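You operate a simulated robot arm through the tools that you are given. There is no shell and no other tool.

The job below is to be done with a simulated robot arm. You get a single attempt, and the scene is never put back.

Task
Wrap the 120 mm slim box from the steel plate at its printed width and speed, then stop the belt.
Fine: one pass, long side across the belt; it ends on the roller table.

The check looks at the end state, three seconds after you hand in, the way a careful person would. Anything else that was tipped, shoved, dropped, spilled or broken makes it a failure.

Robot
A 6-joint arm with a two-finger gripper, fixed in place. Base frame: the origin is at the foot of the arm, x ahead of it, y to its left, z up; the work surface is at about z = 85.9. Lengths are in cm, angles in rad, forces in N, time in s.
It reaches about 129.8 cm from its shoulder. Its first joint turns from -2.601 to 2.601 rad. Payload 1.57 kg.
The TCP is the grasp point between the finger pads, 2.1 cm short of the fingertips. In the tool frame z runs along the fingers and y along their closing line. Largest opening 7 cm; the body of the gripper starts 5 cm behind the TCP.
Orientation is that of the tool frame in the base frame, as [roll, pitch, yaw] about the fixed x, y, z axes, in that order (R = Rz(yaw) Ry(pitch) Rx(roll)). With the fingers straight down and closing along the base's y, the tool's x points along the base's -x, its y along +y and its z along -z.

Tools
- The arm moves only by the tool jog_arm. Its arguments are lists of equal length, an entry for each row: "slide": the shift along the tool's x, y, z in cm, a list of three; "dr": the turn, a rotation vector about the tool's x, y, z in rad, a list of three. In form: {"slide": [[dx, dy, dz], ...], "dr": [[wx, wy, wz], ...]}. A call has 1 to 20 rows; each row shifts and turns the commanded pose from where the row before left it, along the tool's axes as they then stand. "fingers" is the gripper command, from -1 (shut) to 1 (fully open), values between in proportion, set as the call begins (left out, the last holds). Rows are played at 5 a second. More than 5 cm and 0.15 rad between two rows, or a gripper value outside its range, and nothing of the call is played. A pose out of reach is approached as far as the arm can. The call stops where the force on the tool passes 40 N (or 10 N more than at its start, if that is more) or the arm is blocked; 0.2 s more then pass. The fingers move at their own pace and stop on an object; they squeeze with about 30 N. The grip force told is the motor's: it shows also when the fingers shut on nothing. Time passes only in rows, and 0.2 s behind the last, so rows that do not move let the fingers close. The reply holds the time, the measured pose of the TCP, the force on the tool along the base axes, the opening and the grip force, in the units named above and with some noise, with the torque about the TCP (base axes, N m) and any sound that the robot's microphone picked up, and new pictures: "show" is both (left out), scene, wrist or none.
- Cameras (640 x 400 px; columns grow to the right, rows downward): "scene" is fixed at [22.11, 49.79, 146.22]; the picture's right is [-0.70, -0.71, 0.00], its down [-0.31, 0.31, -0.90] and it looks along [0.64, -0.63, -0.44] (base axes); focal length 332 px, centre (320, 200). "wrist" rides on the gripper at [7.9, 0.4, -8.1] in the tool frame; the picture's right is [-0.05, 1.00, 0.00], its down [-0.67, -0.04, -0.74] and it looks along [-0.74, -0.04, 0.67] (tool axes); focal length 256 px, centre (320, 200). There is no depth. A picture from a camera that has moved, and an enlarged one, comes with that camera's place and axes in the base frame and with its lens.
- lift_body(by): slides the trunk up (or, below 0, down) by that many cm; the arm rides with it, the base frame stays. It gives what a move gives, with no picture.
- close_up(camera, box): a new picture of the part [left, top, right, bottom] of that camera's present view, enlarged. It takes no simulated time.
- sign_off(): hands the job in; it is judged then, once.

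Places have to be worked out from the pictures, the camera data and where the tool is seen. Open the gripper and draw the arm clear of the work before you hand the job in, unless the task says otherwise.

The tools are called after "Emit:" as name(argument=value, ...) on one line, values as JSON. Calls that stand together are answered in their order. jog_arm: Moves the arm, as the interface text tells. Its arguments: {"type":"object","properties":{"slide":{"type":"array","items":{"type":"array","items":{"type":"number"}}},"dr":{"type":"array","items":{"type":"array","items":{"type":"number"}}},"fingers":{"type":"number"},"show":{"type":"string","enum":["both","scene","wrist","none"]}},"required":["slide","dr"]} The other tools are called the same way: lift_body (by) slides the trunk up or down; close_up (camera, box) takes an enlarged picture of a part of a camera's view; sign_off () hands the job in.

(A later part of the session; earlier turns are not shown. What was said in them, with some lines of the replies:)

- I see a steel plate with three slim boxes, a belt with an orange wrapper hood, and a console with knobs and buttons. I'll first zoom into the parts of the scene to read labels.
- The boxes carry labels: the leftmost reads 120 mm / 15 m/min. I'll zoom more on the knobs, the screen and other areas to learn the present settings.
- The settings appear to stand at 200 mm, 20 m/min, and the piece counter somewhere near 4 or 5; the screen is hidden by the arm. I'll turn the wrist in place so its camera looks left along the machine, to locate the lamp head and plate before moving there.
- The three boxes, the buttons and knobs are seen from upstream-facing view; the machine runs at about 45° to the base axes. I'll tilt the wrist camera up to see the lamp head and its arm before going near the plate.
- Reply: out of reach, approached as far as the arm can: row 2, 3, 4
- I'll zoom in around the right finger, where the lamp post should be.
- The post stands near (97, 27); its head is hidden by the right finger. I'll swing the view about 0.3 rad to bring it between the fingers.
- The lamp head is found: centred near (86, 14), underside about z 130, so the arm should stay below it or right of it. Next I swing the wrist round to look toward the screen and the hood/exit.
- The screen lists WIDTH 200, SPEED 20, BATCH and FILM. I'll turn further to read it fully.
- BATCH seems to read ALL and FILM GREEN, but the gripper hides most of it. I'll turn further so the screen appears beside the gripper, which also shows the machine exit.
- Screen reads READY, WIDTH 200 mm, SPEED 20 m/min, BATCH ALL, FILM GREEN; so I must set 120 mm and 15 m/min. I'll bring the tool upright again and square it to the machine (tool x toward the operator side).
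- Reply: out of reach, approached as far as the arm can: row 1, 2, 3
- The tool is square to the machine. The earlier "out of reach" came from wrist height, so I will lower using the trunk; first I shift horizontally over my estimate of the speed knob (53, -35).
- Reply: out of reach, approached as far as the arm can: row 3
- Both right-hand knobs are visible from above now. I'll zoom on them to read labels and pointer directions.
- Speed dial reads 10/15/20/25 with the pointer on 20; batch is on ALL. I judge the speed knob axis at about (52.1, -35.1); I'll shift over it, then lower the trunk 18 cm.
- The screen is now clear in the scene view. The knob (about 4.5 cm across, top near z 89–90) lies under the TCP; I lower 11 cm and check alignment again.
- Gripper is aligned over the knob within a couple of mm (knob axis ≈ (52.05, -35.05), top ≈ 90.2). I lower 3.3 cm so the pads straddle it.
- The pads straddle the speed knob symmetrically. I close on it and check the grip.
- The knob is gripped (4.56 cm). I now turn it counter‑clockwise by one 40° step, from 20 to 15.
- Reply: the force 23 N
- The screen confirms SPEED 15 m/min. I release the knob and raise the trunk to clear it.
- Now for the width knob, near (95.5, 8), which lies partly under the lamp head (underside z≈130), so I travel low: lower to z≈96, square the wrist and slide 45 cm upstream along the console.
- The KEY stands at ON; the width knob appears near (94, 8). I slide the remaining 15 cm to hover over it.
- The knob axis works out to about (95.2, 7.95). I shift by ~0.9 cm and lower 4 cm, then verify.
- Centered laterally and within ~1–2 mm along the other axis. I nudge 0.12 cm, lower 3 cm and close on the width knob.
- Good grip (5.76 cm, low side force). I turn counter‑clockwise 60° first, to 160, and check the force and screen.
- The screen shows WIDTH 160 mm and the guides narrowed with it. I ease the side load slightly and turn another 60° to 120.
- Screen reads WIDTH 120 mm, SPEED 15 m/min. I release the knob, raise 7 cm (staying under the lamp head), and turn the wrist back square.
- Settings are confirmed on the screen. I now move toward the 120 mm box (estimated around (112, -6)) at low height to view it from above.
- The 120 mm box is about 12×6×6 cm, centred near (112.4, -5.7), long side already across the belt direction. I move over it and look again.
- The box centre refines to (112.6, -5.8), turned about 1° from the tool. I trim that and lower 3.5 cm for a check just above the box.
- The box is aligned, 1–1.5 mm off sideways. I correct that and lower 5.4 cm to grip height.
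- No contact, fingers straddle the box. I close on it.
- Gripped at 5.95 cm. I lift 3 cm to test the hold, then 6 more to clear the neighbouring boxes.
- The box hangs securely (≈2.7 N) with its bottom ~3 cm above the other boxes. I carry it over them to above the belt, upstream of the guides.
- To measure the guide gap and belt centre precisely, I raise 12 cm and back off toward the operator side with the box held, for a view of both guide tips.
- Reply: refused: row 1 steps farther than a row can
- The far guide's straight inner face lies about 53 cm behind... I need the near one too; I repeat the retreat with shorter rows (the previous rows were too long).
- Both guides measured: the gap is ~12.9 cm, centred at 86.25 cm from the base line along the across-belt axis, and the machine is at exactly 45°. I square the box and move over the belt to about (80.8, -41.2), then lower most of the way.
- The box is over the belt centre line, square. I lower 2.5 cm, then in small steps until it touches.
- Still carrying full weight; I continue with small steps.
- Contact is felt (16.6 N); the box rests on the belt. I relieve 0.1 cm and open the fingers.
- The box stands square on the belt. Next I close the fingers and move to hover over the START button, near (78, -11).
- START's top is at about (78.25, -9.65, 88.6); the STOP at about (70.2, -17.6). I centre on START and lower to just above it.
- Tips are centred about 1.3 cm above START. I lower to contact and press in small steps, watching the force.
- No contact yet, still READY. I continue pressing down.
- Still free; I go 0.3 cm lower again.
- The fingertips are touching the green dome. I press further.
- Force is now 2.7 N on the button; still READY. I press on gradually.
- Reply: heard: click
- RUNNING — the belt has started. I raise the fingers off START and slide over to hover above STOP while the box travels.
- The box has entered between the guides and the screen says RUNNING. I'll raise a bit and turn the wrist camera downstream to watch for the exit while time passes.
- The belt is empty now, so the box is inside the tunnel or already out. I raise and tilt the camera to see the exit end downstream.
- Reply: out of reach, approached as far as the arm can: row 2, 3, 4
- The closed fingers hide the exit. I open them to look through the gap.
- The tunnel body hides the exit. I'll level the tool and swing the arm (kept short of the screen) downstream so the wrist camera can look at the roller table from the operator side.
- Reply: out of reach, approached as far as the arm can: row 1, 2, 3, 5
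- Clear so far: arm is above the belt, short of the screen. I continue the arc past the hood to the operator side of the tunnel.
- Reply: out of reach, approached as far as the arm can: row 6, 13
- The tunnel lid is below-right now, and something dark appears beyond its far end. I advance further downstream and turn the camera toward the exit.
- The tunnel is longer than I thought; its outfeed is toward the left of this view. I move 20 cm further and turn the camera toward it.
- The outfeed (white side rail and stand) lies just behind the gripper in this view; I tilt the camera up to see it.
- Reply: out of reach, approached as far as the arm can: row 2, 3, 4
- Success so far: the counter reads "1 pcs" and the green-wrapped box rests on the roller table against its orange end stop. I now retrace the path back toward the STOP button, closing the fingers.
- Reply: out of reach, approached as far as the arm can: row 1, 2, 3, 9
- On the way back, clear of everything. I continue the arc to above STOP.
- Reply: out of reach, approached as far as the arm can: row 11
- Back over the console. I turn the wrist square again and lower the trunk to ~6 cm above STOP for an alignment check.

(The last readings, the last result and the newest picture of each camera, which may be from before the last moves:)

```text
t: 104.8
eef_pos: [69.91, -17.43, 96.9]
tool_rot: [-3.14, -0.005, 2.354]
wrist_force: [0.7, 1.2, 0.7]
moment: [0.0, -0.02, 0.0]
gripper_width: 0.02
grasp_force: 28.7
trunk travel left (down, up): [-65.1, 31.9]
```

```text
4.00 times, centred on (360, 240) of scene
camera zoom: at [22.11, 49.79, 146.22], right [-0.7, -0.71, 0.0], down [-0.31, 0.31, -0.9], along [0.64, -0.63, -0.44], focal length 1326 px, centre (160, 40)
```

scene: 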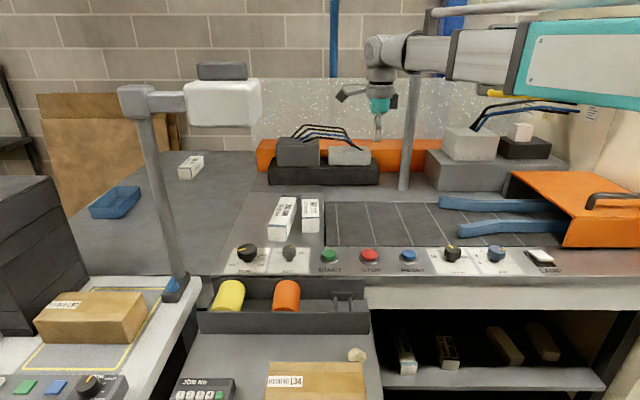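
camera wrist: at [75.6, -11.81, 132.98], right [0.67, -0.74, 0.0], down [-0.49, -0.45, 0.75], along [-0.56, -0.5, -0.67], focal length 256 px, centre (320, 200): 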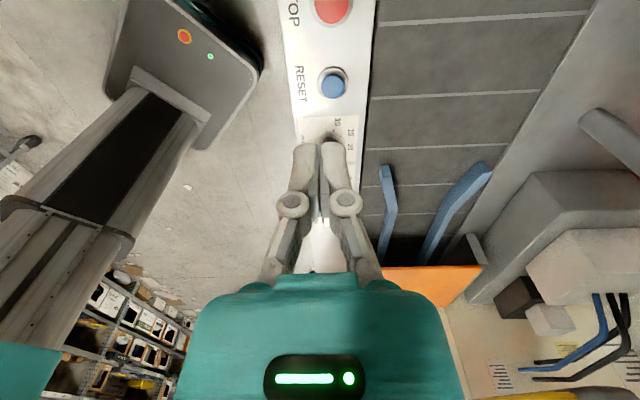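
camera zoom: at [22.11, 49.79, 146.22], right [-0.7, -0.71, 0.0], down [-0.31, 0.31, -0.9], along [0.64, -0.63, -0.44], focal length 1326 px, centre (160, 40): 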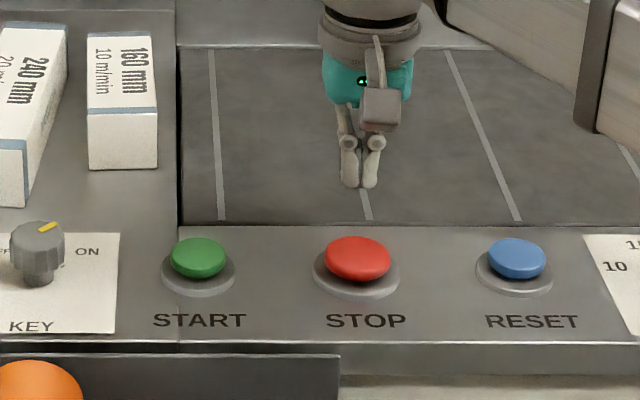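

STOP's centre is at about (69.95, -18.3). I shift onto it, lower to just above, then press until the click.

Emit:
jog_arm(slide=[[-0.6, -0.6, 0]], dr=[[0, 0, 0]], show="none")

Emit:
lift_body(by=-6.2)

Emit:
lift_body(by=-0.6)

Emit:
close_up(camera="wrist", box=[160, 60, 480, 260])

```text
t: 105.2
eef_pos: [69.88, -18.24, 96.93]
tool_rot: [3.141, -0.004, 2.354]
wrist_force: [0.1, 1.6, 0.2]
moment: [0.01, 0.0, -0.01]
gripper_width: 0.0
grasp_force: 28.9
trunk travel left (down, up): [-65.1, 31.9]
```

```text
t: 106.2
eef_pos: [69.87, -18.37, 90.71]
tool_rot: [3.141, -0.003, 2.356]
wrist_force: [0.0, -0.9, -0.6]
moment: [-0.01, 0.0, -0.02]
gripper_width: 0.01
grasp_force: 28.7
trunk travel left (down, up): [-58.9, 38.1]
```

```text
t: 106.7
eef_pos: [69.82, -18.32, 90.12]
tool_rot: [-3.141, -0.003, 2.353]
wrist_force: [-0.3, 0.2, -0.2]
moment: [0.0, 0.0, 0.0]
gripper_width: 0.01
grasp_force: 28.7
trunk travel left (down, up): [-58.3, 38.7]
```

```text
2.00 times, centred on (320, 160) of wrist
camera zoom: at [64.42, -12.36, 98.24], right [0.74, 0.67, 0.0], down [0.45, -0.5, 0.74], along [0.5, -0.55, -0.67], focal length 512 px, centre (320, 280)
```

zoom: 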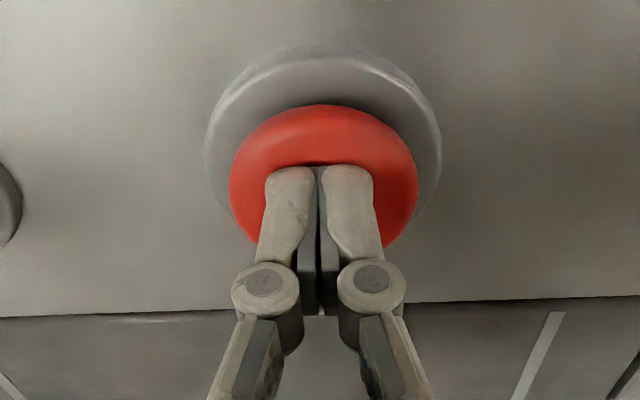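

The tips are centred on the red button. I press down in small steps until I hear the click.

Emit:
lift_body(by=-0.4)

Emit:
lift_body(by=-0.25)

Emit:
close_up(camera="scene", box=[300, 10, 640, 260])

```text
t: 107.3
eef_pos: [69.98, -18.28, 89.76]
tool_rot: [-3.141, -0.003, 2.357]
wrist_force: [0.3, 0.1, 2.6]
moment: [-0.06, 0.01, -0.02]
gripper_width: 0.62
grasp_force: 28.7
trunk travel left (down, up): [-57.9, 39.1]
```

```text
t: 107.8
eef_pos: [69.87, -18.23, 89.5]
tool_rot: [3.141, -0.005, 2.353]
wrist_force: [0.5, 0.7, 3.4]
moment: [-0.03, -0.02, -0.01]
gripper_width: 0.57
grasp_force: 28.8
trunk travel left (down, up): [-57.6, 39.4]
heard: click
```

```text
1.60 times, centred on (470, 135) of scene
camera zoom: at [22.11, 49.79, 146.22], right [-0.7, -0.71, 0.0], down [-0.31, 0.31, -0.9], along [0.64, -0.63, -0.44], focal length 530 px, centre (80, 304)
```

zoom: 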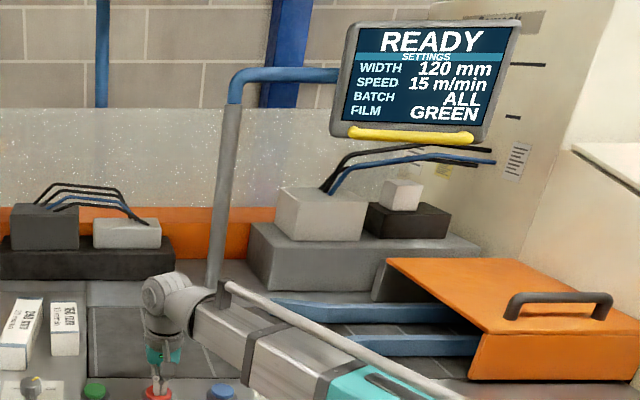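

Click heard and the screen is back to READY: the belt is stopped. I raise the arm, open the gripper and draw it clear.

Emit:
lift_body(by=32)

Emit:
jog_arm(slide=[[3, -3, 0], [3, -3, 0], [0, 0, 0], [0, 0, 0], [0, 0, 0]], dr=[[0, 0, 0], [0, 0, 0], [0, 0, 0], [0, 0, 0], [0, 0, 0]], fingers=1, show="both")

Emit:
close_up(camera="scene", box=[200, 140, 480, 300])

Emit:
close_up(camera="scene", box=[430, 0, 640, 130])

```text
t: 111.0
eef_pos: [69.89, -18.4, 121.48]
tool_rot: [3.141, -0.003, 2.355]
wrist_force: [-1.1, -0.2, 0.3]
moment: [-0.02, -0.06, -0.04]
gripper_width: 0.01
grasp_force: 28.4
trunk travel left (down, up): [-89.6, 7.4]
```

```text
t: 112.2
eef_pos: [61.3, -18.25, 121.61]
tool_rot: [-3.141, -0.003, 2.354]
wrist_force: [-0.1, 1.0, 0.3]
moment: [0.01, 0.04, -0.01]
gripper_width: 7.02
grasp_force: 0.0
trunk travel left (down, up): [-89.6, 7.4]
camera wrist: at [55.83, -12.29, 129.58], right [0.74, 0.67, 0.0], down [0.45, -0.5, 0.74], along [0.5, -0.55, -0.67], focal length 256 px, centre (320, 200)
```

scene: 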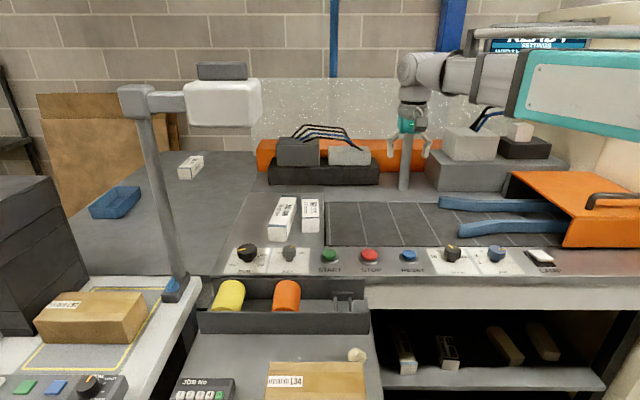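
wrist: 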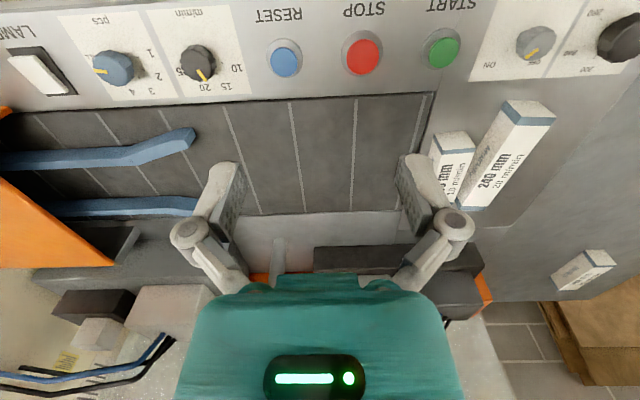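

```text
2.29 times, centred on (340, 220) of scene
camera zoom: at [22.11, 49.79, 146.22], right [-0.7, -0.71, 0.0], down [-0.31, 0.31, -0.9], along [0.64, -0.63, -0.44], focal length 758 px, centre (274, 154)
```

zoom: 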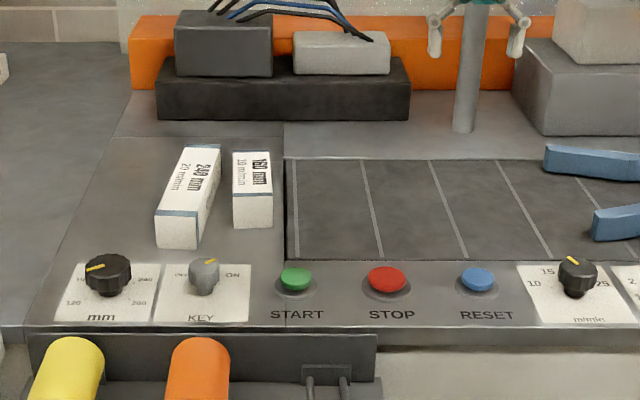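

```text
3.05 times, centred on (535, 65) of scene
camera zoom: at [22.11, 49.79, 146.22], right [-0.7, -0.71, 0.0], down [-0.31, 0.31, -0.9], along [0.64, -0.63, -0.44], focal length 1010 px, centre (-335, 611)
```

zoom: 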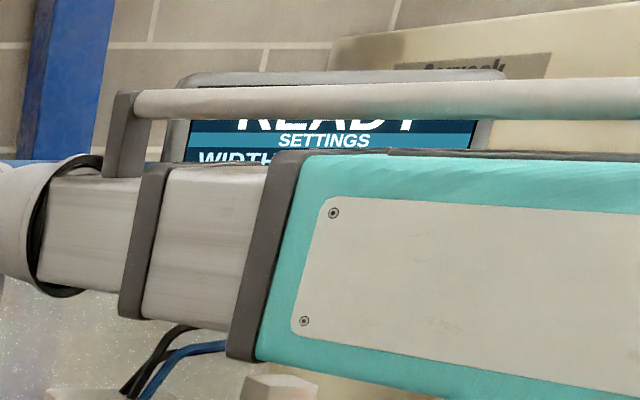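

The belt is stopped and empty, and the other two boxes and all controls stand undisturbed. The wrapped box was last seen on the roller table with the counter at 1 pcs. The gripper is open and the arm is clear, so I hand the job in.

Emit:
sign_off()

```text
The job is handed in.
```

The 120 mm box is wrapped and on the roller table, and the belt is stopped. I handed the job in; no verdict has come back.

- **Settings:** I turned the width knob from 200 to 120 mm and the speed knob from 20 to 15 m/min. The screen confirmed both. Batch (ALL) and film (GREEN) were left as they were.
- **Pass:** The box went through once, long side across the belt. Before I pressed STOP, the wrist camera showed it in green film against the roller table's end stop, with the exit counter at 1 pcs.
- **Stop:** I pressed STOP, heard the click, and the screen went from RUNNING to READY.
- **Everything else:** The 240 mm and 160 mm boxes are still on the plate and the pictures show nothing else moved. The gripper is open and the arm is raised clear above the console.

I did not look at the roller table again after stopping the belt.
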